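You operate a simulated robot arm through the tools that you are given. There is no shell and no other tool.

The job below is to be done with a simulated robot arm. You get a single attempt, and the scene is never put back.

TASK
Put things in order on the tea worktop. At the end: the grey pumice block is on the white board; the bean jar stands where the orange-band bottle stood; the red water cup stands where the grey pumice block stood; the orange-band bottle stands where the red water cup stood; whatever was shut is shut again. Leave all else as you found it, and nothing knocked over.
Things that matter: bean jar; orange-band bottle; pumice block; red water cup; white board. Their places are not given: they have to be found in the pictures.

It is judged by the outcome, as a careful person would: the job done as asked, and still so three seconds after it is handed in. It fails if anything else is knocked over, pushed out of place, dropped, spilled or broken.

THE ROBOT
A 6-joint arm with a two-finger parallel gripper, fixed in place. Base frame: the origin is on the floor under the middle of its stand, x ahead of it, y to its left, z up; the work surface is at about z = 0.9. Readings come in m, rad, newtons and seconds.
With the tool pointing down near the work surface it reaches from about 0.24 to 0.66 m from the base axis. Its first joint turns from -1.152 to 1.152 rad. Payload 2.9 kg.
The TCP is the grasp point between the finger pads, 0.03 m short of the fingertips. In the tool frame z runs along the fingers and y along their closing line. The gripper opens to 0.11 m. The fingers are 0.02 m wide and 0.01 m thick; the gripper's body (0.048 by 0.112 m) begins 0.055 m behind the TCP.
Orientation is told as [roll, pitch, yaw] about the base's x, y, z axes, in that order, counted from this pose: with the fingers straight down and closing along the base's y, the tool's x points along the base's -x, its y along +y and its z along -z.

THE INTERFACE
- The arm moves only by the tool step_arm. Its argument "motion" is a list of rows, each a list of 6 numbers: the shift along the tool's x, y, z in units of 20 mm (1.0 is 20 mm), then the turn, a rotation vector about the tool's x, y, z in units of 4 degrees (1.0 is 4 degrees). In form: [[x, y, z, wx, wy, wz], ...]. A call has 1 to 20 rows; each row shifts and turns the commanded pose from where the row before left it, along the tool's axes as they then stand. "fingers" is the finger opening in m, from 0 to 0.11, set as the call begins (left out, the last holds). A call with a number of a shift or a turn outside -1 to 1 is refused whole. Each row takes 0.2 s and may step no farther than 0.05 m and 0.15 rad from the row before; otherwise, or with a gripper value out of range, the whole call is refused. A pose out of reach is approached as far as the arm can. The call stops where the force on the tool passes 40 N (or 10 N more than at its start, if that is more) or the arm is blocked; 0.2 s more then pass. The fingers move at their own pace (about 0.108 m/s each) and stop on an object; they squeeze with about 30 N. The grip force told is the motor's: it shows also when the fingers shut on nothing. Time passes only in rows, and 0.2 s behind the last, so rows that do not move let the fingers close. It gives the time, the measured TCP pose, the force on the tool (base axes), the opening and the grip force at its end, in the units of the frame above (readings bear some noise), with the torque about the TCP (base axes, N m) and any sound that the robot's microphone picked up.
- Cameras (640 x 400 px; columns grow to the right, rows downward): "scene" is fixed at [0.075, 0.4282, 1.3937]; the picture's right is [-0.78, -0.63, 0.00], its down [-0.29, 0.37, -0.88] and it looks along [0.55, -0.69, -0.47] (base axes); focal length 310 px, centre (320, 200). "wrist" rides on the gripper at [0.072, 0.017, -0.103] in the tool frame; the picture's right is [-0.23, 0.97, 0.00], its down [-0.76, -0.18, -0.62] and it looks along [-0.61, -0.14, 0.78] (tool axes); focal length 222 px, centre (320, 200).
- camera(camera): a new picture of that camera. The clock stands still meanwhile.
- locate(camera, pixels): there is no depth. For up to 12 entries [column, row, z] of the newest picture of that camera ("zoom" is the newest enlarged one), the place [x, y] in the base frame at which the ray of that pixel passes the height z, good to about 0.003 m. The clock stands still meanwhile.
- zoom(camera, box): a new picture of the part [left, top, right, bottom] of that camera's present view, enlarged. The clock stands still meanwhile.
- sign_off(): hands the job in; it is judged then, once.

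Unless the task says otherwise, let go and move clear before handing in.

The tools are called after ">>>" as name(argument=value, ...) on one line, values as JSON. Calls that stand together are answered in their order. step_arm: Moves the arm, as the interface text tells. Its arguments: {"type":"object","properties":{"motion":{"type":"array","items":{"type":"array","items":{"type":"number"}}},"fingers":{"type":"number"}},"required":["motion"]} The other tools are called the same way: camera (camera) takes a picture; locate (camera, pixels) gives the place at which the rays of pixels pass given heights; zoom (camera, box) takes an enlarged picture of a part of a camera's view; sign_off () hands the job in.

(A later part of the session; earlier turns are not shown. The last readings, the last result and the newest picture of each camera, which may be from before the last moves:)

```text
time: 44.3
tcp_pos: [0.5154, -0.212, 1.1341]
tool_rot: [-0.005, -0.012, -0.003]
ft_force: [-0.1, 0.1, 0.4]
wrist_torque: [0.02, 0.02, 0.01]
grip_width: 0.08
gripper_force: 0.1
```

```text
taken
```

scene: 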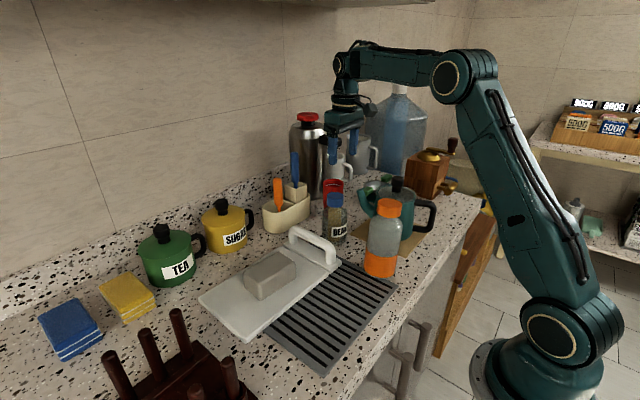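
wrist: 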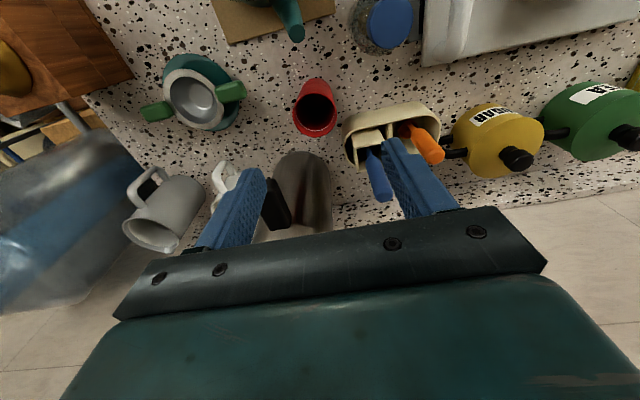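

The force is clear and everything below still stands. I'll level the tool again and move over the cup at a lower height, z ≈ 1.11.

>>> step_arm(motion=[[0, 0, 0.4, -0.08, 0.2, 0], [-0.6, -0.35, 0.8, 0, 0, 0], [-0.6, -0.35, 0, 0, 0, 0], [-0.6, -0.35, 0, 0, 0, 0], [-0.6, -0.35, 0, 0, 0, 0], [0, 0, 0, 0, 0, 0]])

>>> camera(camera="wrist")

>>> zoom(camera="scene", box=[260, 80, 440, 260])

```text
time: 45.7
tcp_pos: [0.5628, -0.2423, 1.1093]
tool_rot: [0.0, 0.001, -0.002]
ft_force: [0.2, 0.0, 0.4]
wrist_torque: [-0.01, 0.0, 0.0]
grip_width: 0.0801
gripper_force: 0.1
```

```text
taken
```

wrist: 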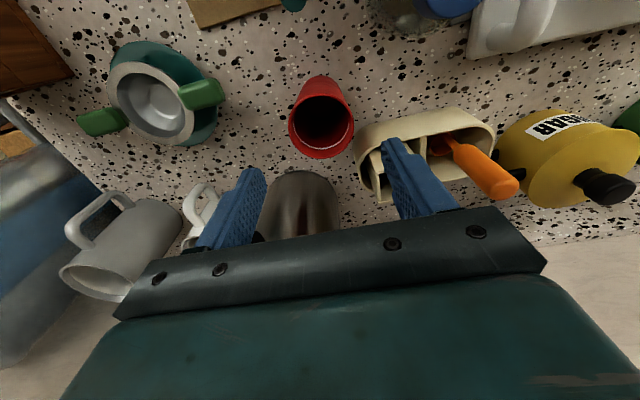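

```text
2.22 times, centred on (350, 170) of scene
```

zoom: 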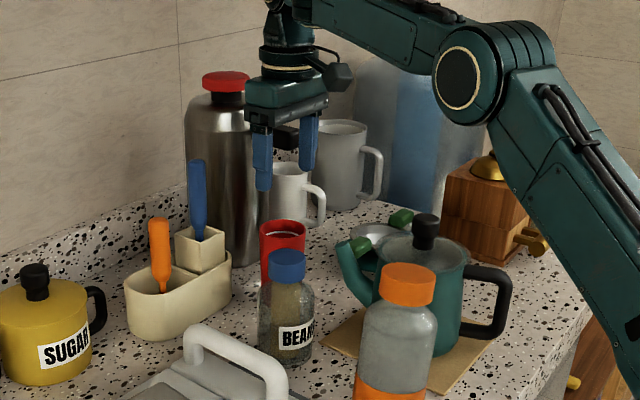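

The tool is level over the cup, and the cup mouth appears at wrist (288–354, 105–159). I'll refine its centre before descending.

>>> zoom(camera="wrist", box=[260, 60, 380, 180])

>>> locate(camera="wrist", pixels=[[288, 128, 1.012], [354, 130, 1.012], [321, 104, 1.012], [321, 159, 1.012], [321, 131, 1.012], [322, 75, 0.9], [375, 150, 0.96], [400, 125, 0.96]])

```text
3.33 times, centred on (320, 120) of wrist
```

zoom: 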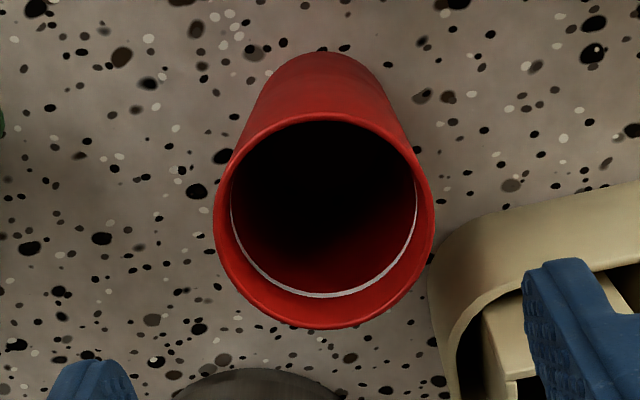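

```text
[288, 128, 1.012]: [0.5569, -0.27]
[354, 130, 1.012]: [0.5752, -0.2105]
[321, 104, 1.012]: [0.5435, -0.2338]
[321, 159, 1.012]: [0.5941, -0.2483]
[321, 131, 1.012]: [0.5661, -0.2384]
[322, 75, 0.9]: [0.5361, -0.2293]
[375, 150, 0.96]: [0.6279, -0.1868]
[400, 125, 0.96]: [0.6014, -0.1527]
```

The cup centre comes out at about (0.564,-0.240), with its water line just below the rim, so I must move slowly and keep it level. I'll descend straight down to TCP z ≈ 0.98 in stages.

>>> step_arm(motion=[[0, 0.05, 0.6, 0, 0, 0], [0, 0, 0.8, 0, 0, 0], [0, 0, 0.8, 0, 0, 0], [0, 0, 0.8, 0, 0, 0], [0, 0, 0, 0, 0, 0]])

>>> camera(camera="wrist")

>>> zoom(camera="scene", box=[260, 80, 440, 260])

```text
time: 46.9
tcp_pos: [0.5621, -0.2399, 1.0492]
tool_rot: [-0.002, 0.003, -0.003]
ft_force: [0.4, -0.1, 0.3]
wrist_torque: [0.01, -0.01, 0.0]
grip_width: 0.0805
gripper_force: 0.0
```

```text
taken
```

wrist: 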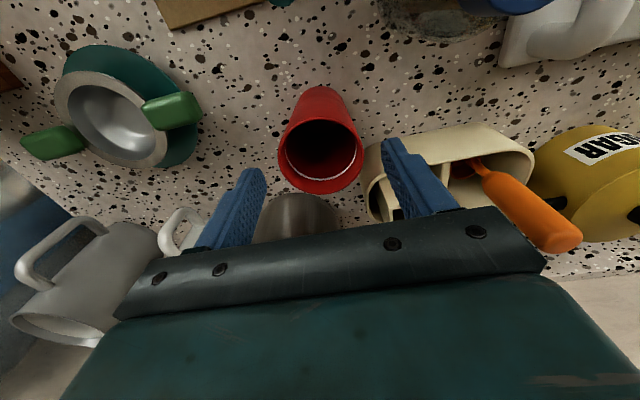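

```text
2.22 times, centred on (350, 170) of scene
```

zoom: 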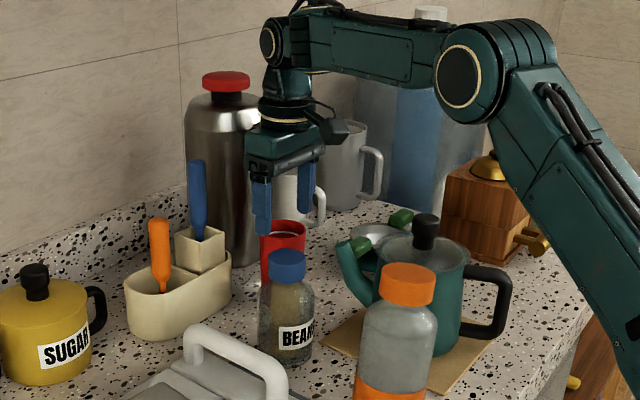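

The cup is centred between the fingers (mouth centre near column 320). I'll continue down about 70 mm.

>>> step_arm(motion=[[0, 0, 0.7, 0, 0, 0], [0, 0, 0.7, 0, 0, 0], [0, 0, 0.7, 0, 0, 0], [0, 0, 0.7, 0, 0, 0], [0, 0, 0.7, 0, 0, 0], [0, 0, 0, 0, 0, 0]])

>>> camera(camera="wrist")

>>> zoom(camera="scene", box=[260, 80, 440, 260])

```text
time: 48.3
tcp_pos: [0.5608, -0.2393, 0.9794]
tool_rot: [-0.001, 0.001, -0.003]
ft_force: [0.3, 0.0, -0.1]
wrist_torque: [-0.02, -0.04, 0.03]
grip_width: 0.0798
gripper_force: 0.0
```

```text
taken
```

wrist: 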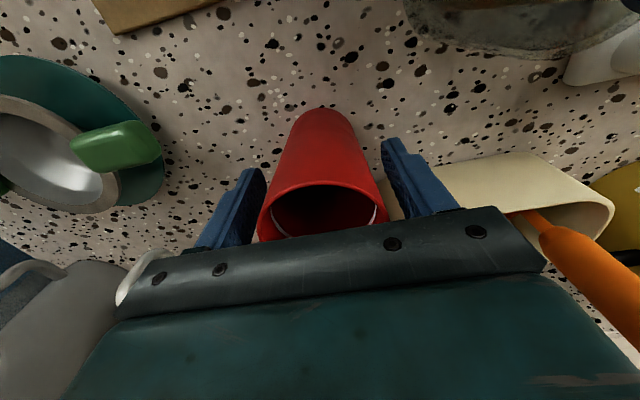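

```text
2.22 times, centred on (350, 170) of scene
```

zoom: 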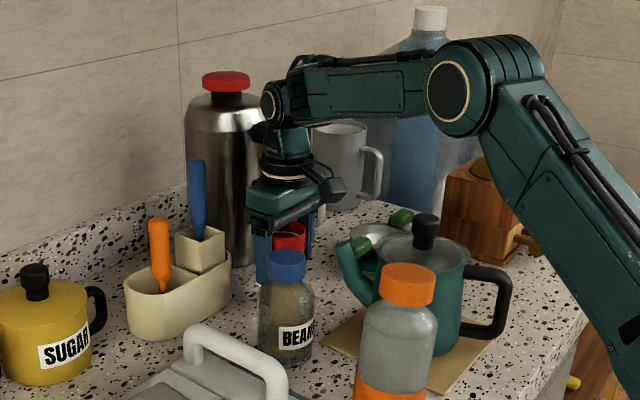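

The cup sits evenly between the fingers with room on both sides. I'll close on it.

>>> step_arm(motion=[[0, 0, 0, 0, 0, 0], [0, 0, 0, 0, 0, 0], [0, 0, 0, 0, 0, 0]], fingers=0.04)

```text
time: 49.1
tcp_pos: [0.5611, -0.2406, 0.9786]
tool_rot: [0.001, 0.001, -0.003]
ft_force: [-0.2, 0.1, 0.4]
wrist_torque: [-0.01, 0.0, -0.04]
grip_width: 0.0602
gripper_force: 30.2
```

The cup is gripped at 0.0602 m with 30 N. I'll lift it slowly and keep it level.

>>> step_arm(motion=[[0, 0, -0.1, 0, 0, 0], [0, 0, -0.2, 0, 0, 0], [0, 0, -0.35, 0, 0, 0], [0, 0, -0.5, 0, 0, 0], [0, 0, -0.6, 0, 0, 0], [0, 0, -0.6, 0, 0, 0], [0, 0, -0.6, 0, 0, 0], [0, 0, -0.6, 0, 0, 0], [0, 0, -0.6, 0, 0, 0], [0, 0, -0.6, 0, 0, 0], [0, 0, -0.5, 0, 0, 0], [0, 0, -0.35, 0, 0, 0], [0, 0, -0.2, 0, 0, 0], [0, 0, -0.1, 0, 0, 0], [0, 0, 0, 0, 0, 0]])

>>> camera(camera="wrist")

>>> camera(camera="scene")

```text
time: 52.3
tcp_pos: [0.5621, -0.2407, 1.0989]
tool_rot: [-0.001, 0.001, -0.002]
ft_force: [1.0, 0.3, 0.4]
wrist_torque: [-0.02, 0.01, -0.02]
grip_width: 0.0603
gripper_force: 29.6
```

```text
taken
```

wrist: 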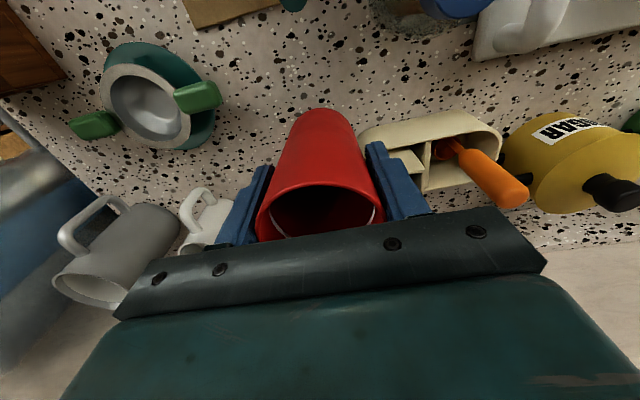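

```text
taken
```

scene: 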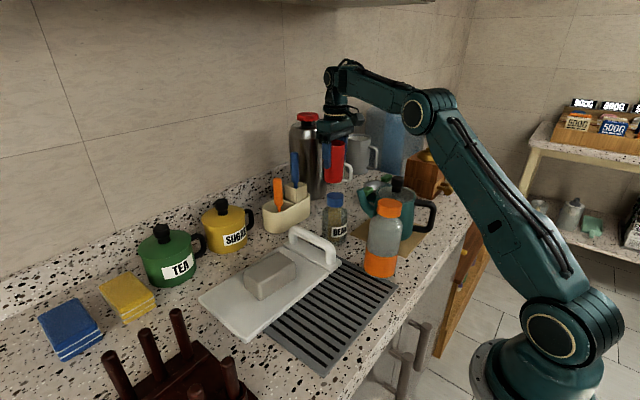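

The cup is clear of the worktop and held level. I'll carry it inward and slightly upward towards the old pumice spot, ramping the speed gently so it doesn't spill.

>>> step_arm(motion=[[0.111, -0.101, 0, 0, 0, 0], [0.223, -0.201, 0, 0, 0, 0], [0.371, -0.335, -0.1, 0, 0, 0], [0.482, -0.436, -0.15, 0, 0, 0], [0.519, -0.469, -0.18, 0, 0, 0], [0.519, -0.469, -0.2, 0, 0, 0], [0.519, -0.469, -0.2, 0, 0, 0], [0.519, -0.469, -0.2, 0, 0, 0], [0.519, -0.469, -0.2, 0, 0, 0], [0.519, -0.469, -0.2, 0, 0, 0], [0.519, -0.469, -0.2, 0, 0, 0], [0.519, -0.469, -0.2, 0, 0, 0], [0.519, -0.469, -0.2, 0, 0, 0], [0.519, -0.469, -0.18, 0, 0, 0], [0.445, -0.402, -0.15, 0, 0, 0], [0.334, -0.302, -0.1, 0, 0, 0], [0.223, -0.201, 0, 0, 0, 0], [0.111, -0.101, 0, 0, 0, 0], [0, 0, 0, 0, 0, 0]])

>>> step_arm(motion=[[0.111, -0.101, 0, 0, 0, 0], [0.223, -0.201, 0, 0, 0, 0], [0.371, -0.335, 0, 0, 0, 0], [0.482, -0.436, 0, 0, 0, 0], [0.519, -0.469, 0, 0, 0, 0], [0.519, -0.469, 0, 0, 0, 0], [0.482, -0.436, 0, 0, 0, 0], [0.371, -0.335, 0, 0, 0, 0], [0.223, -0.201, 0, 0, 0, 0], [0.111, -0.101, 0, 0, 0, 0], [0, 0, 0, 0, 0, 0]])

>>> camera(camera="wrist")

>>> camera(camera="scene")

```text
time: 56.3
tcp_pos: [0.4119, -0.3759, 1.1461]
tool_rot: [0.001, 0.002, -0.002]
ft_force: [0.6, -0.4, -0.1]
wrist_torque: [-0.03, -0.02, 0.02]
grip_width: 0.0602
gripper_force: 29.5
```

```text
time: 58.7
tcp_pos: [0.3434, -0.4374, 1.1477]
tool_rot: [0.0, 0.001, -0.002]
ft_force: [0.8, 0.2, -0.1]
wrist_torque: [-0.01, 0.0, 0.01]
grip_width: 0.0603
gripper_force: 29.4
```

```text
taken
```

wrist: 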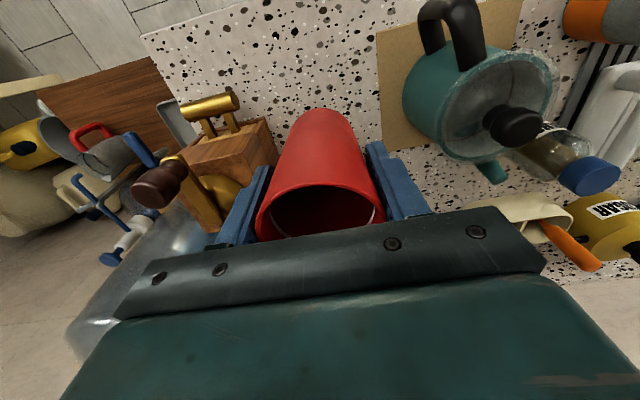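

```text
taken
```

scene: 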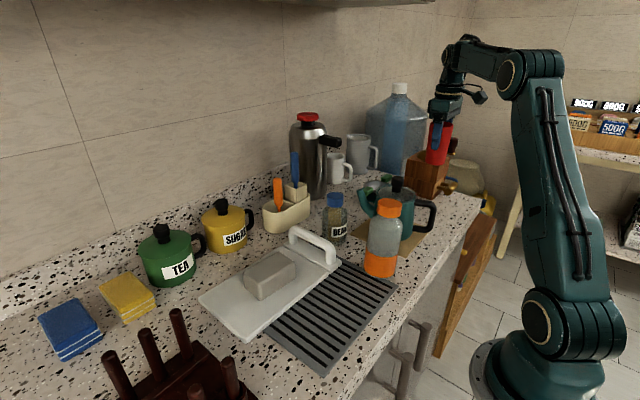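

The cup is over the pumice's old spot at TCP (0.343,-0.437). I'll lower it gently to just above the surface.

>>> step_arm(motion=[[0.0, 0, 0.15, 0, 0, 0], [0, 0, 0.3, 0, 0, 0], [0, 0, 0.5, 0, 0, 0], [0, 0, 0.6, 0, 0, 0], [0, 0, 0.6, 0, 0, 0], [0, 0, 0.6, 0, 0, 0], [0, 0, 0.6, 0, 0, 0], [0, 0, 0.6, 0, 0, 0], [0, 0, 0.6, 0, 0, 0], [0, 0, 0.6, 0, 0, 0], [0, 0, 0.6, 0, 0, 0], [0, 0, 0.6, 0, 0, 0], [0, 0, 0.5, 0, 0, 0], [0, 0, 0.4, 0, 0, 0], [0, 0, 0.3, 0, 0, 0], [0, 0, 0.2, 0, 0, 0], [0, 0, 0.15, 0, 0, 0], [0, 0, 0.1, 0, 0, 0], [0, 0, 0, 0, 0, 0]])

>>> camera(camera="wrist")

>>> zoom(camera="scene", box=[360, 80, 520, 230])

```text
time: 62.7
tcp_pos: [0.3455, -0.436, 0.988]
tool_rot: [0.001, 0.001, -0.002]
ft_force: [-0.2, -0.5, -0.4]
wrist_torque: [0.0, -0.01, 0.01]
grip_width: 0.06
gripper_force: 30.0
```

```text
taken
```

wrist: 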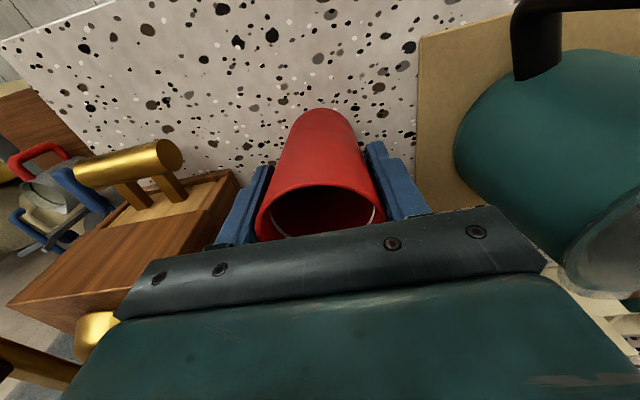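

```text
2.67 times, centred on (440, 155) of scene
```

zoom: 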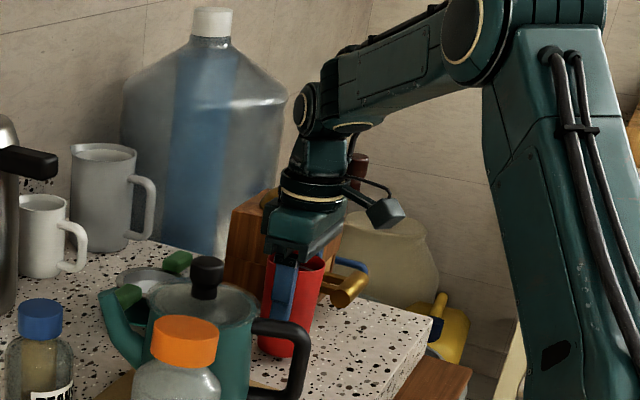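

The cup is just above the worktop, with room to the teapot and grinder. I'll lower it in 2 mm steps until I feel contact.

>>> step_arm(motion=[[0.03, -0.05, 0.12, 0, 0, 0], [0, 0, 0.12, 0, 0, 0], [0, 0, 0.1, 0, 0, 0], [0, 0, 0, 0, 0, 0]])

```text
time: 63.7
tcp_pos: [0.3427, -0.4373, 0.9806]
tool_rot: [0.0, 0.002, -0.002]
ft_force: [-0.4, 0.8, -1.1]
wrist_torque: [-0.02, -0.02, 0.01]
grip_width: 0.0601
gripper_force: 29.7
```

>>> step_arm(motion=[[0, 0, 0.08, 0, 0, 0], [0, 0, 0.08, 0, 0, 0], [0, 0, 0, 0, 0, 0]])

```text
time: 64.5
tcp_pos: [0.3429, -0.4389, 0.9784]
tool_rot: [-0.002, -0.001, -0.002]
ft_force: [-3.6, 4.6, 17.1]
wrist_torque: [0.25, 0.19, 0.02]
grip_width: 0.0603
gripper_force: 30.0
```

Contact at 0.978 with 17 N. I'll ease off a little, open the fingers to 0.08 and lift straight up.

>>> step_arm(motion=[[0, 0, -0.06, 0, 0, 0], [0, 0, 0, 0, 0, 0]])

>>> step_arm(motion=[[0, 0, 0, 0, 0, 0], [0, 0, 0, 0, 0, 0], [0, 0, 0, 0, 0, 0]], fingers=0.085)

>>> camera(camera="wrist")

```text
time: 65.1
tcp_pos: [0.3435, -0.4387, 0.9794]
tool_rot: [-0.001, 0.0, -0.005]
ft_force: [-3.2, -0.8, 9.0]
wrist_torque: [-0.11, -0.01, -0.02]
grip_width: 0.06
gripper_force: 30.4
```

```text
time: 65.9
tcp_pos: [0.3435, -0.4385, 0.9802]
tool_rot: [-0.002, 0.002, -0.002]
ft_force: [-0.4, 0.0, -0.2]
wrist_torque: [0.0, -0.02, 0.03]
grip_width: 0.085
gripper_force: 0.1
```

```text
taken
```

wrist: 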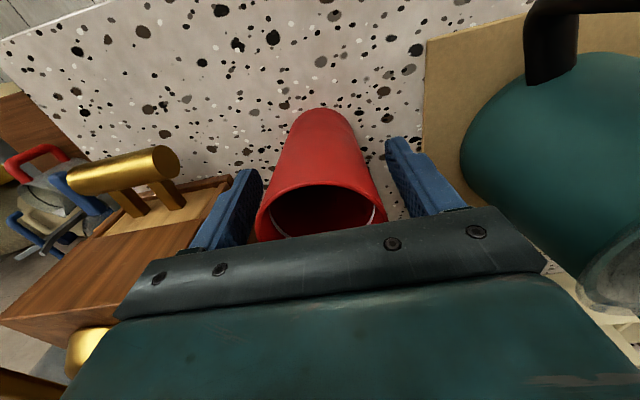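

The cup stands free, with a gap on both sides of it. I'll raise the gripper straight up and check.

>>> step_arm(motion=[[0, 0, -0.3, 0, 0, 0], [0, 0, -0.6, 0, 0, 0], [0, 0, -0.8, 0, 0, 0], [0, 0, -1, 0, 0, 0], [0, 0, -1, 0, 0, 0], [0, 0, -1, 0, 0, 0], [0, 0, -1, 0, 0, 0], [0, 0, -1, 0, 0, 0], [0, 0, -1, 0, 0, 0], [0, 0, -1, 0, 0, 0], [0, 0, -1, 0, 0, 0], [0, 0, -0.8, 0, 0, 0], [0, 0, 0, 0, 0, 0]])

>>> camera(camera="wrist")

>>> camera(camera="scene")

```text
time: 68.7
tcp_pos: [0.3435, -0.4402, 1.1903]
tool_rot: [0.0, 0.001, -0.002]
ft_force: [0.1, -0.2, 0.0]
wrist_torque: [0.03, 0.0, -0.01]
grip_width: 0.085
gripper_force: 0.0
```

```text
taken
```

wrist: 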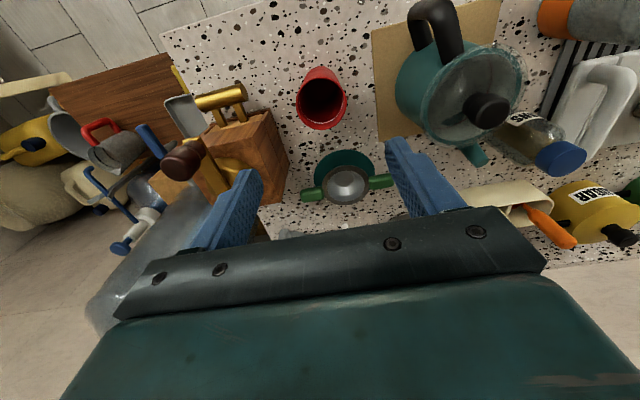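

```text
taken
```

scene: 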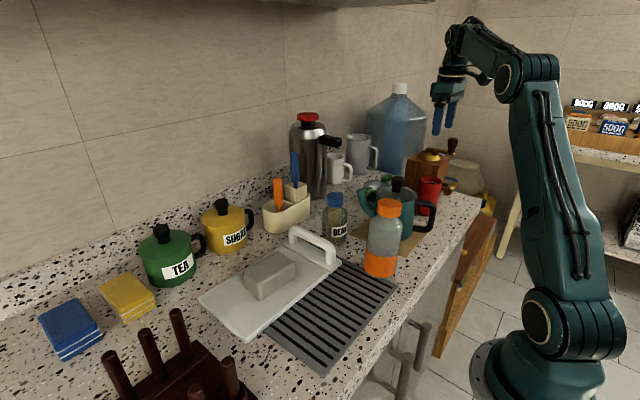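

The cup stands on the pumice's old spot. Next is the orange-band bottle, so I'll move above it to measure it.

>>> step_arm(motion=[[0.04, 0.6, -0.1, 0, 0, 0], [0.04, 1, -0.1, 0, 0, 0], [0.04, 1, -0.1, 0, 0, 0], [0.04, 1, -0.1, 0, 0, 0], [0.04, 1, -0.1, 0, 0, 0], [0.04, 1, -0.1, 0, 0, 0], [0.04, 1, -0.1, 0, 0, 0], [0.04, 1, -0.1, 0, 0, 0], [0.04, 1, -0.1, 0, 0, 0], [0.04, 1, -0.1, 0, 0, 0], [0.04, 1, -0.1, 0, 0, 0], [0.04, 1, -0.1, 0, 0, 0], [0.04, 1, -0.1, 0, 0, 0], [0.04, 1, -0.1, 0, 0, 0], [0.04, 1, -0.1, 0, 0, 0], [0.04, 1, -0.1, 0, 0, 0], [0.04, 0.6, 0, 0, 0, 0], [0, 0, 0, 0, 0, 0]])

>>> camera(camera="wrist")

>>> zoom(camera="scene", box=[300, 140, 480, 300])

```text
time: 72.5
tcp_pos: [0.3302, -0.1142, 1.2204]
tool_rot: [0.0, 0.0, 0.0]
ft_force: [-0.1, -0.4, -0.2]
wrist_torque: [0.0, 0.03, 0.0]
grip_width: 0.085
gripper_force: 0.1
```

```text
taken
```

wrist: 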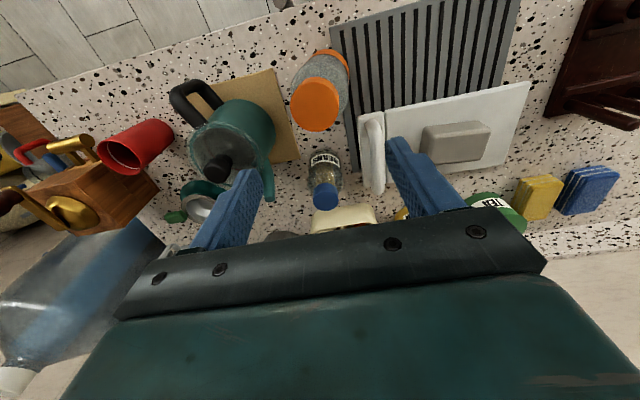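

```text
2.50 times, centred on (390, 220) of scene
```

zoom: 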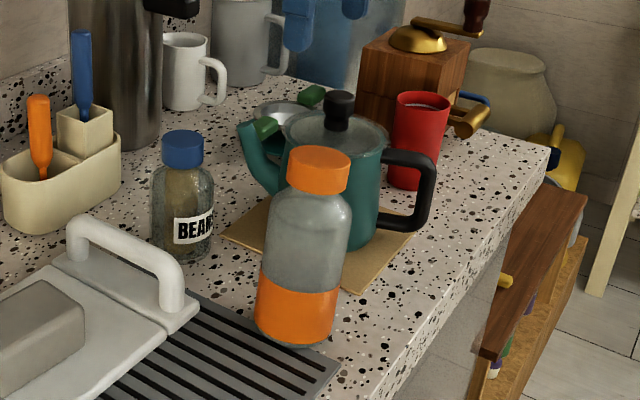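

The bottle's cap appears at wrist (291–341, 77–131), and in the scene zoom the bottle spans (255–350, 147–347). I'll take an enlarged wrist view of it and locate from both cameras.

>>> locate(camera="zoom", pixels=[[319, 155, 1.07], [319, 155, 1.08], [319, 155, 1.09], [296, 347, 0.9], [256, 328, 0.9], [338, 322, 0.9], [287, 162, 1.08], [350, 162, 1.08], [184, 135, 1.03], [183, 260, 0.9], [340, 367, 0.905], [225, 300, 0.905]])

>>> zoom(camera="wrist", box=[250, 20, 420, 160])

```text
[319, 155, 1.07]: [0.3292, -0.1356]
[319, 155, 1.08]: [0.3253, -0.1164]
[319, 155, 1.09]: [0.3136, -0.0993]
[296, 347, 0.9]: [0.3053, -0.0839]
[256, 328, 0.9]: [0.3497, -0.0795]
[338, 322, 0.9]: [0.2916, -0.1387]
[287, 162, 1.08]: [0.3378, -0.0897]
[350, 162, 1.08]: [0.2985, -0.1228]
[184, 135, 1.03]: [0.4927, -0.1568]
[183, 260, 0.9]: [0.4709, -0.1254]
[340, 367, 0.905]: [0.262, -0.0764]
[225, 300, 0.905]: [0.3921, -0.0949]
```

```text
2.86 times, centred on (335, 90) of wrist
```

zoom: 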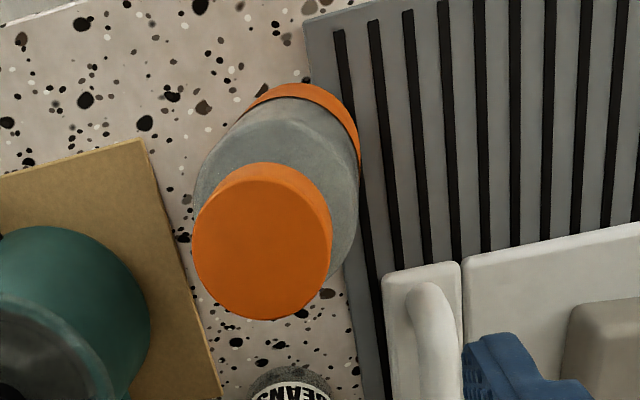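

>>> locate(camera="zoom", pixels=[[262, 246, 1.07], [262, 246, 1.08], [262, 246, 1.09], [262, 246, 1.1], [192, 250, 1.09], [331, 245, 1.09], [290, 84, 0.9], [360, 165, 0.9], [332, 95, 0.9], [347, 300, 0.905], [325, 110, 0.905], [220, 390, 0.903]])

```text
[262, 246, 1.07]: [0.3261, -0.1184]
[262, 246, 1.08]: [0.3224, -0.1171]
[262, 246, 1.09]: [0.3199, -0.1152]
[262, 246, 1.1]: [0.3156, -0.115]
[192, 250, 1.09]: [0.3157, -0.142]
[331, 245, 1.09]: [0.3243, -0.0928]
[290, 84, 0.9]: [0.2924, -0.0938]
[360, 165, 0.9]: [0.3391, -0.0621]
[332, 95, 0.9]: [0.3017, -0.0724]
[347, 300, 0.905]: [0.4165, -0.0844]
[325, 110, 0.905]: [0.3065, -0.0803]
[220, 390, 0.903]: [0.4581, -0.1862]
```

The bottle's axis is at about (0.322,-0.117) and its top at z ≈ 1.081. Its body radius is about 0.037 m and the cap radius 0.025 m. The gripper body allows only 0.055 m above the TCP, so I'll look closely at the shoulder profile to choose the grip height.

>>> zoom(camera="scene", box=[345, 190, 425, 285])

>>> zoom(camera="wrist", box=[280, 40, 360, 140])

```text
4.21 times, centred on (385, 238) of scene
```

zoom: 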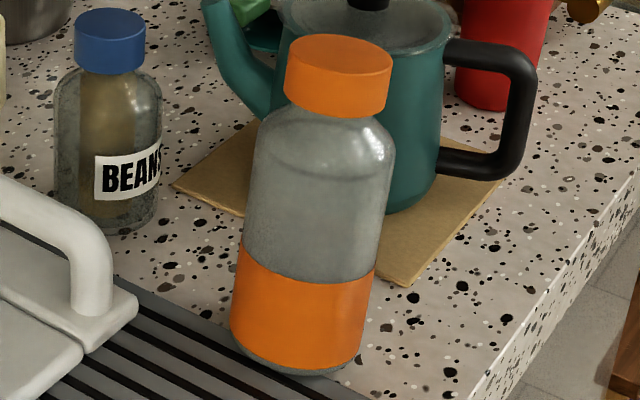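

```text
4.00 times, centred on (320, 90) of wrist
```

zoom: 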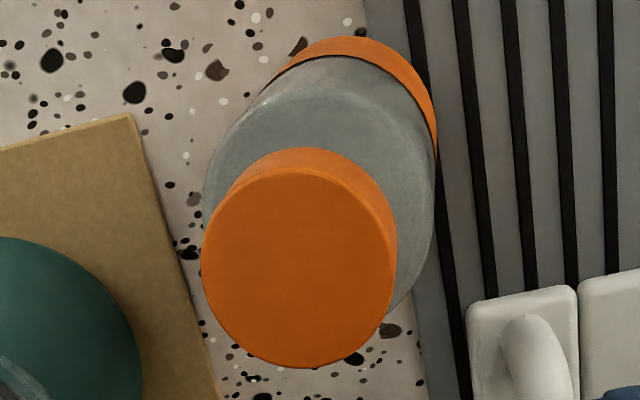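

The bottle keeps its full width up to z ≈ 1.02. With the TCP at z ≈ 1.031 the fingertips hold the upper 20 mm of the body, and the gripper body stays just above the cap. I'll centre over it, open wider and descend part way.

>>> step_arm(motion=[[0.4, -0.14, 0, 0, 0, 0], [0, 0, 0.6, 0, 0, 0], [0, 0, 1, 0, 0, 0], [0, 0, 1, 0, 0, 0], [0, 0, 1, 0, 0, 0], [0, 0, 1, 0, 0, 0], [0, 0, 0.5, 0, 0, 0], [0, 0, 0, 0, 0, 0]], fingers=0.105)

>>> camera(camera="wrist")

>>> zoom(camera="scene", box=[300, 100, 480, 290])

```text
time: 74.3
tcp_pos: [0.3211, -0.1178, 1.1192]
tool_rot: [0.0, 0.002, -0.003]
ft_force: [0.0, -0.5, -0.4]
wrist_torque: [-0.01, 0.01, 0.01]
grip_width: 0.1051
gripper_force: 0.1
```

```text
taken
```

wrist: 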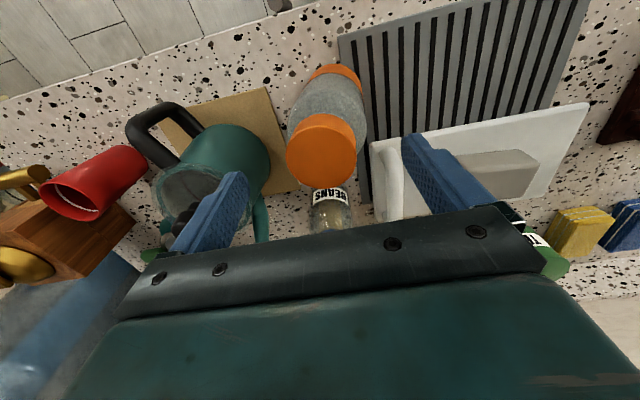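

```text
2.11 times, centred on (390, 195) of scene
```

zoom: 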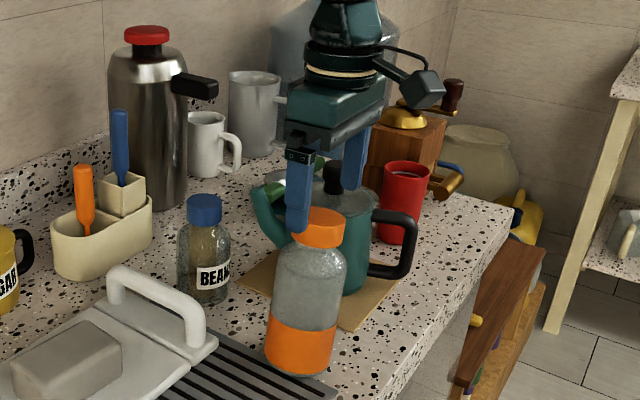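

The cap centre appears at wrist column 320, in line with the TCP. I'll refine the centre with locate before the last descent.

>>> locate(camera="wrist", pixels=[[320, 150, 1.081], [286, 150, 1.081], [356, 148, 1.081], [320, 186, 1.081], [320, 114, 1.081], [288, 108, 1.02], [363, 125, 1.02]])

>>> zoom(camera="wrist", box=[260, 50, 390, 200])

```text
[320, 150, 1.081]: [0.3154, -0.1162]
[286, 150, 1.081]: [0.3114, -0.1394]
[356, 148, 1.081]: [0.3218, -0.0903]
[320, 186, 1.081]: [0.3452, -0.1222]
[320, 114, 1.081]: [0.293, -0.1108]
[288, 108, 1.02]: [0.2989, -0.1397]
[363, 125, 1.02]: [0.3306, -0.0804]
```

```text
2.67 times, centred on (325, 125) of wrist
```

zoom: 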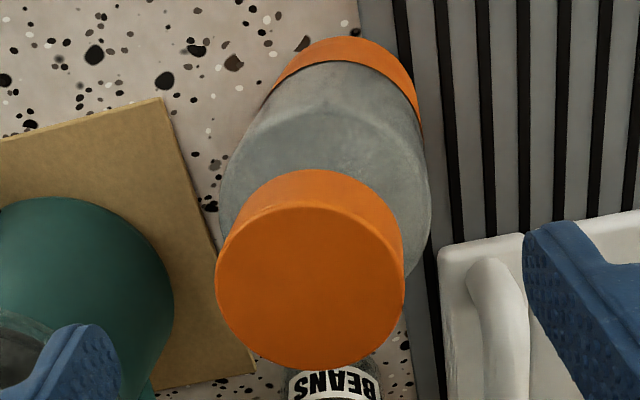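

The cap disc centre, refined to wrist (321,159), gives (0.322,-0.117), so the tool is centred to within about 1 mm. I'll descend slowly to z ≈ 1.033.

>>> step_arm(motion=[[0, 0, 0.6, 0, 0, 0], [0, 0, 0.7, 0, 0, 0], [0, 0, 0.7, 0, 0, 0], [0, 0, 0.7, 0, 0, 0], [0, 0, 0.5, 0, 0, 0], [0, 0, 0.4, 0, 0, 0], [0, 0, 0.3, 0, 0, 0], [0, 0, 0.2, 0, 0, 0], [0, 0, 0, 0, 0, 0]])

>>> camera(camera="wrist")

>>> zoom(camera="scene", box=[320, 120, 460, 290])

```text
time: 76.3
tcp_pos: [0.3223, -0.1175, 1.0352]
tool_rot: [0.0, 0.003, -0.002]
ft_force: [1.3, 0.5, 0.3]
wrist_torque: [-0.02, 0.0, 0.04]
grip_width: 0.105
gripper_force: 0.0
```

```text
taken
```

wrist: 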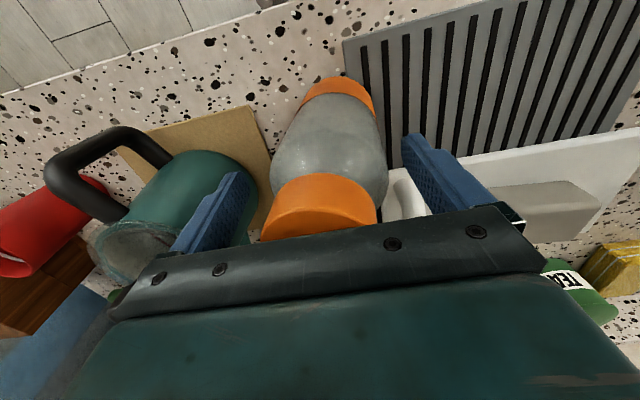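

```text
2.35 times, centred on (390, 205) of scene
```

zoom: 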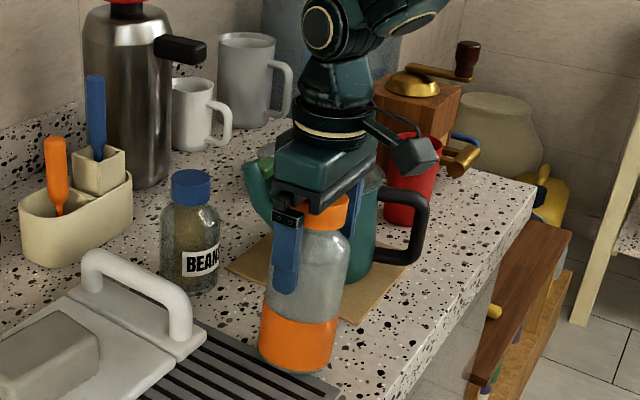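

The fingertips reach well down the bottle's upper body, and there is no force from above. I'll go 3 mm lower and close.

>>> step_arm(motion=[[0, 0, 0.15, 0, 0, 0], [0, 0, 0, 0, 0, 0]])

>>> step_arm(motion=[[0, 0, 0, 0, 0, 0], [0, 0, 0, 0, 0, 0], [0, 0, 0, 0, 0, 0], [0, 0, 0, 0, 0, 0]], fingers=0.05)

```text
time: 76.9
tcp_pos: [0.3211, -0.1165, 1.0331]
tool_rot: [0.0, 0.003, -0.002]
ft_force: [-0.8, 0.4, -0.4]
wrist_torque: [-0.03, 0.01, 0.02]
grip_width: 0.1048
gripper_force: 0.1
```

```text
time: 77.9
tcp_pos: [0.3222, -0.117, 1.0323]
tool_rot: [0.0, 0.002, -0.001]
ft_force: [-0.8, 1.1, -0.8]
wrist_torque: [0.02, 0.0, -0.02]
grip_width: 0.0733
gripper_force: 29.7
```

Gripped at 0.0733 m, which is the full body width. I'll lift slowly by a small amount first and check that it hangs straight.

>>> step_arm(motion=[[0, 0, -0.1, 0, 0, 0], [0, 0, -0.2, 0, 0, 0], [0, 0, -0.3, 0, 0, 0], [0, 0, -0.4, 0, 0, 0], [0, 0, -0.3, 0, 0, 0], [0, 0, -0.2, 0, 0, 0], [0, 0, 0, 0, 0, 0]])

>>> zoom(camera="scene", box=[320, 120, 460, 290])

```text
time: 79.5
tcp_pos: [0.3217, -0.1171, 1.0643]
tool_rot: [0.0, 0.0, -0.002]
ft_force: [-0.1, -0.7, -1.7]
wrist_torque: [-0.01, 0.0, -0.02]
grip_width: 0.0727
gripper_force: 30.4
```

```text
2.35 times, centred on (390, 205) of scene
```

zoom: 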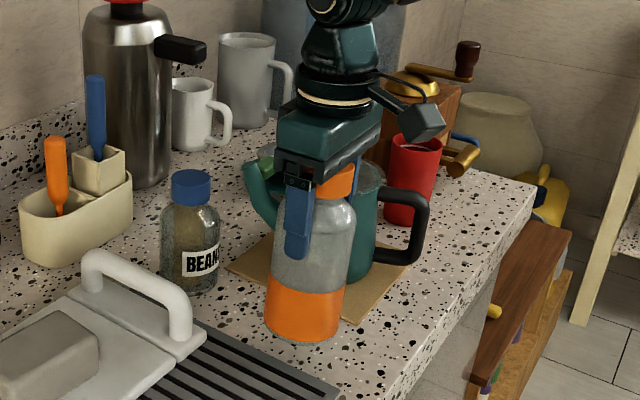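

It hangs straight and is held firmly. I'll raise it to z ≈ 1.19, so its base clears the jar and the teapot spout, then carry it over the gap between them.

>>> step_arm(motion=[[0, 0, -0.3, 0, 0, 0], [0, 0, -0.6, 0, 0, 0], [0, 0, -0.8, 0, 0, 0], [0, 0, -0.8, 0, 0, 0], [0, 0, -0.8, 0, 0, 0], [0, 0, -0.8, 0, 0, 0], [0, 0, -0.8, 0, 0, 0], [0, 0, -0.7, 0, 0, 0], [0, 0, -0.5, 0, 0, 0], [0, 0, -0.2, 0, 0, 0], [0, 0, 0, 0, 0, 0]])

>>> step_arm(motion=[[-0.18, -0.09, 0, 0, 0, 0], [-0.36, -0.18, 0, 0, 0, 0], [-0.53, -0.27, 0, 0, 0, 0], [-0.62, -0.32, 0, 0, 0, 0], [-0.62, -0.32, 0, 0, 0, 0], [-0.62, -0.32, 0, 0, 0, 0], [-0.62, -0.32, 0, 0, 0, 0], [-0.62, -0.32, 0, 0, 0, 0], [-0.62, -0.32, 0, 0, 0, 0], [-0.62, -0.32, 0, 0, 0, 0], [-0.62, -0.32, 0, 0, 0, 0], [-0.62, -0.32, 0, 0, 0, 0], [-0.53, -0.27, 0, 0, 0, 0], [-0.36, -0.18, 0, 0, 0, 0], [-0.18, -0.09, 0, 0, 0, 0], [0, 0, 0, 0, 0, 0]])

>>> camera(camera="scene")

>>> camera(camera="wrist")

```text
time: 81.9
tcp_pos: [0.3222, -0.1163, 1.1916]
tool_rot: [-0.001, 0.003, -0.002]
ft_force: [-0.1, 0.1, -1.3]
wrist_torque: [0.01, 0.01, 0.0]
grip_width: 0.0725
gripper_force: 29.9
```

```text
time: 85.3
tcp_pos: [0.475, -0.1963, 1.19]
tool_rot: [0.001, 0.001, -0.002]
ft_force: [0.0, 0.7, -2.5]
wrist_torque: [-0.02, 0.0, 0.02]
grip_width: 0.072
gripper_force: 29.8
```

```text
taken
```

scene: 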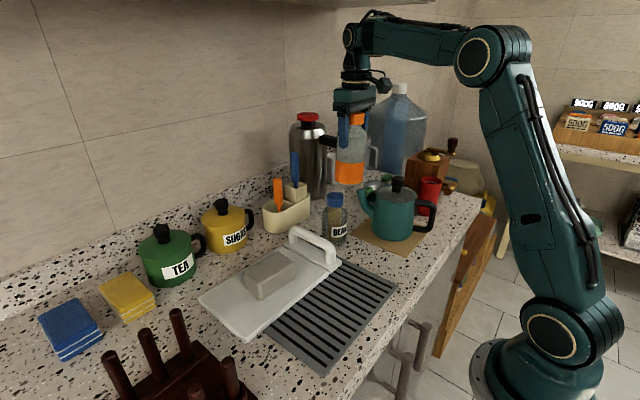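

```text
taken
```

wrist: 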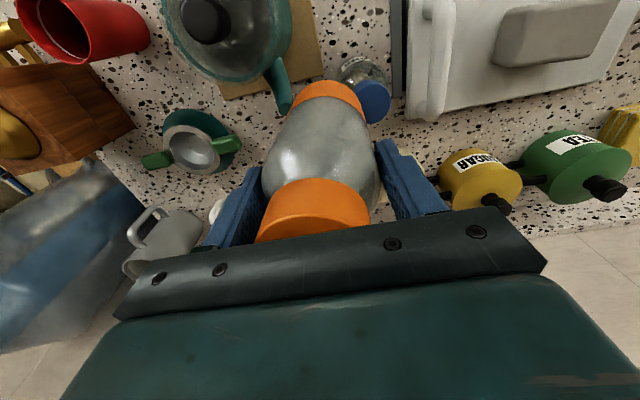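

The bottle has cleared the jar and spout, and the grip width has drifted only slightly (0.0733 to 0.0720). I'll check in an enlarged view that it isn't slipping or tilting.

>>> zoom(camera="scene", box=[290, 80, 420, 220])

>>> locate(camera="scene", pixels=[[350, 187, 1.0575], [350, 181, 1.0575], [350, 181, 1.05]])

```text
2.86 times, centred on (355, 150) of scene
```

zoom: 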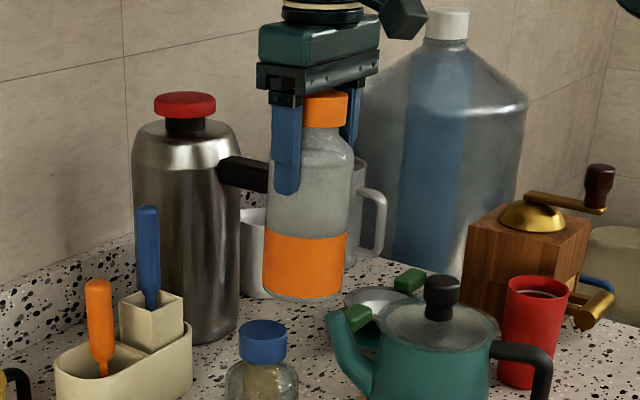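

```text
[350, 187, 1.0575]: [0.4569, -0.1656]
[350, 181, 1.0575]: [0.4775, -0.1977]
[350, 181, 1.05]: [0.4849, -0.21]
```

The bottle hangs upright with no visible slip. I'll move it past the spout and jar first, then start to descend over the cup's old place.

>>> step_arm(motion=[[-0.15, -0.075, 0, 0, 0, 0], [-0.3, -0.15, 0, 0, 0, 0], [-0.45, -0.22, 0, 0, 0, 0], [-0.5, -0.25, 0.1, 0, 0, 0], [-0.5, -0.25, 0.2, 0, 0, 0], [-0.5, -0.25, 0.3, 0, 0, 0], [-0.5, -0.25, 0.4, 0, 0, 0], [-0.5, -0.25, 0.4, 0, 0, 0], [-0.45, -0.22, 0.4, 0, 0, 0], [-0.3, -0.15, 0.4, 0, 0, 0], [-0.2, -0.1, 0.4, 0, 0, 0], [-0.1, -0.05, 0.3, 0, 0, 0], [0, 0, 0, 0, 0, 0]])

>>> camera(camera="wrist")

>>> zoom(camera="scene", box=[250, 70, 420, 260])

```text
time: 88.1
tcp_pos: [0.5665, -0.2418, 1.1333]
tool_rot: [0.0, 0.002, -0.002]
ft_force: [0.2, 0.1, -1.8]
wrist_torque: [0.03, 0.02, -0.03]
grip_width: 0.0717
gripper_force: 30.0
```

```text
taken
```

wrist: 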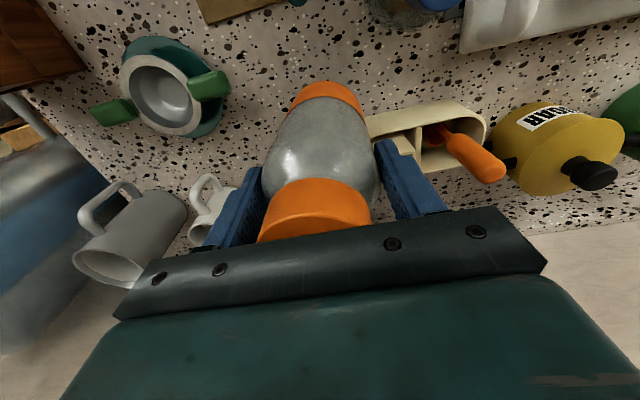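

```text
2.11 times, centred on (335, 165) of scene
```

zoom: 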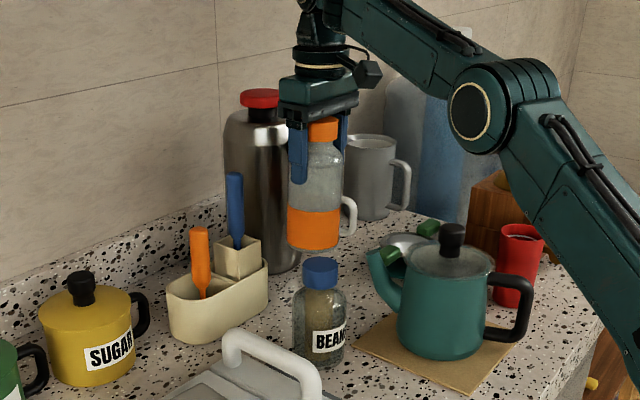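

The bottle is over the cup's old place at (0.566,-0.242). I'll lower it gently to just above the worktop.

>>> step_arm(motion=[[0, 0, 0.2, 0, 0, 0], [0, 0, 0.4, 0, 0, 0], [0, 0, 0.6, 0, 0, 0], [0, 0, 0.6, 0, 0, 0], [0, 0, 0.6, 0, 0, 0], [0, 0, 0.6, 0, 0, 0], [0, 0, 0.5, 0, 0, 0], [0, 0, 0.4, 0, 0, 0], [0, 0, 0.3, 0, 0, 0], [0, 0, 0.2, 0, 0, 0], [0, 0, 0, 0, 0, 0]])

>>> camera(camera="wrist")

>>> zoom(camera="scene", box=[250, 70, 420, 260])

```text
time: 90.5
tcp_pos: [0.5649, -0.2406, 1.0434]
tool_rot: [0.0, 0.001, 0.0]
ft_force: [0.7, -0.8, -1.7]
wrist_torque: [-0.01, 0.01, 0.01]
grip_width: 0.0714
gripper_force: 29.8
```

```text
taken
```

wrist: 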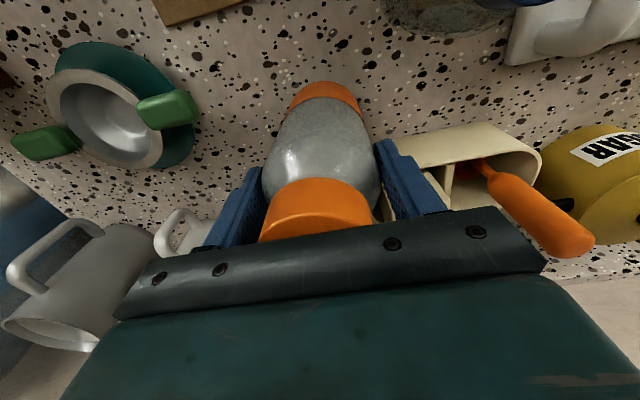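

```text
2.11 times, centred on (335, 165) of scene
```

zoom: 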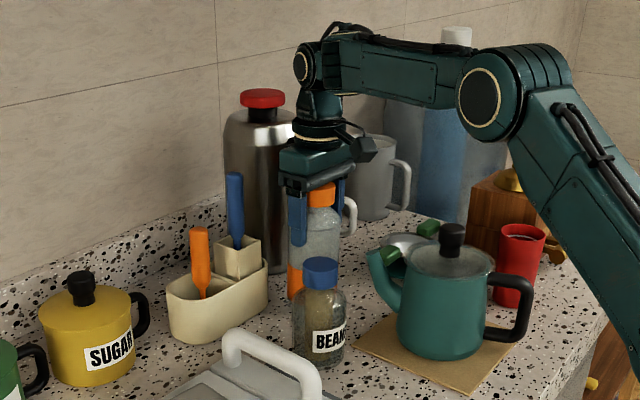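

The bottle is about 1 cm above the worktop, with clearance to the caddy and jar. I'll lower it in small steps and watch the force.

>>> step_arm(motion=[[0, 0, 0.1, 0, 0, 0], [0, 0, 0.1, 0, 0, 0], [0, 0, 0, 0, 0, 0]])

```text
time: 91.3
tcp_pos: [0.5645, -0.2405, 1.0397]
tool_rot: [-0.001, 0.003, -0.001]
ft_force: [1.1, 0.0, -1.6]
wrist_torque: [-0.01, 0.04, 0.0]
grip_width: 0.0716
gripper_force: 30.0
```

>>> step_arm(motion=[[0, 0, 0.1, 0, 0, 0], [0, 0, 0.1, 0, 0, 0], [0, 0, 0, 0, 0, 0]])

```text
time: 92.1
tcp_pos: [0.5648, -0.2401, 1.035]
tool_rot: [-0.001, 0.002, -0.002]
ft_force: [-0.2, 0.1, -1.9]
wrist_torque: [0.0, 0.01, 0.02]
grip_width: 0.0712
gripper_force: 30.4
```

>>> step_arm(motion=[[0, 0, 0.08, 0, 0, 0], [0, 0, 0.06, 0, 0, 0], [0, 0, 0, 0, 0, 0]])

```text
time: 92.9
tcp_pos: [0.565, -0.2415, 1.0325]
tool_rot: [0.0, 0.003, -0.002]
ft_force: [-0.4, 0.3, -1.4]
wrist_torque: [0.0, -0.04, 0.01]
grip_width: 0.0712
gripper_force: 29.9
```

>>> step_arm(motion=[[0, 0, 0.06, 0, 0, 0], [0, 0, 0.06, 0, 0, 0], [0, 0, 0, 0, 0, 0]])

```text
time: 93.7
tcp_pos: [0.5647, -0.2418, 1.0332]
tool_rot: [0.001, 0.0, -0.001]
ft_force: [-1.9, 4.7, 11.1]
wrist_torque: [0.2, 0.18, -0.06]
grip_width: 0.0713
gripper_force: 30.3
```

Contact: 11 N, at the same height offset as the grasp, so there was no slip. I'll release and check before lifting away.

>>> step_arm(motion=[[0, 0, 0, 0, 0, 0], [0, 0, 0, 0, 0, 0], [0, 0, 0, 0, 0, 0]], fingers=0.1)

>>> camera(camera="wrist")

```text
time: 94.5
tcp_pos: [0.5651, -0.2424, 1.03]
tool_rot: [0.001, 0.001, -0.002]
ft_force: [0.9, 0.8, 0.2]
wrist_torque: [0.01, -0.03, 0.0]
grip_width: 0.0999
gripper_force: 0.0
```

```text
taken
```

wrist: 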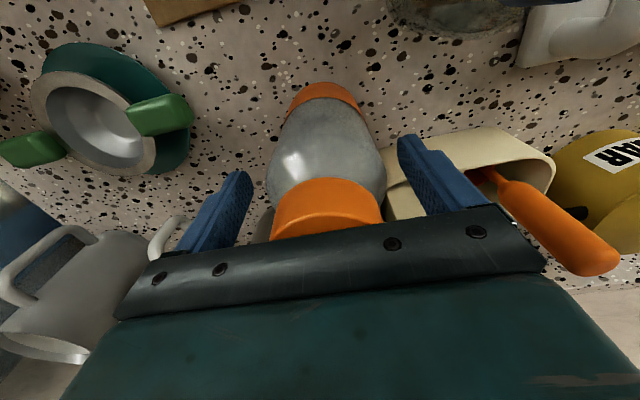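

The bottle stands free with both fingers clear of it. I'll raise straight up above the cap, then move back over the bean jar.

>>> step_arm(motion=[[0, 0, -0.2, 0, 0, 0], [0, 0, -0.4, 0, 0, 0], [0, 0, -0.6, 0, 0, 0], [0, 0, -0.8, 0, 0, 0], [0, 0, -0.8, 0, 0, 0], [0, 0, -0.8, 0, 0, 0], [0, 0, -0.8, 0, 0, 0], [0, 0, -0.8, 0, 0, 0], [0, 0, -0.4, 0, 0, 0], [0, 0, 0, 0, 0, 0]])

>>> camera(camera="wrist")

>>> camera(camera="scene")

```text
time: 96.7
tcp_pos: [0.5653, -0.2406, 1.1429]
tool_rot: [-0.001, 0.002, -0.003]
ft_force: [0.4, -0.5, -0.1]
wrist_torque: [0.01, -0.01, 0.0]
grip_width: 0.1001
gripper_force: 0.1
```

```text
taken
```

wrist: 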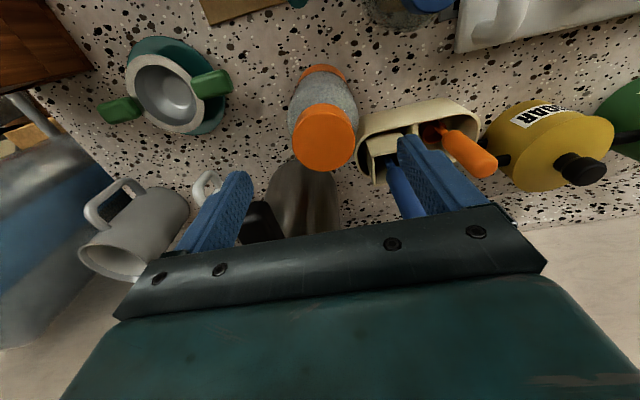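

```text
taken
```

scene: 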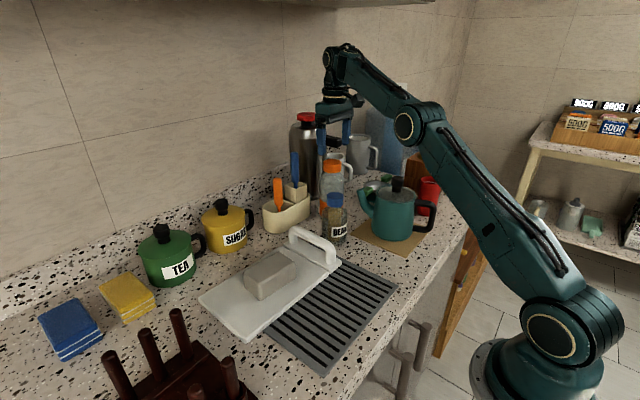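

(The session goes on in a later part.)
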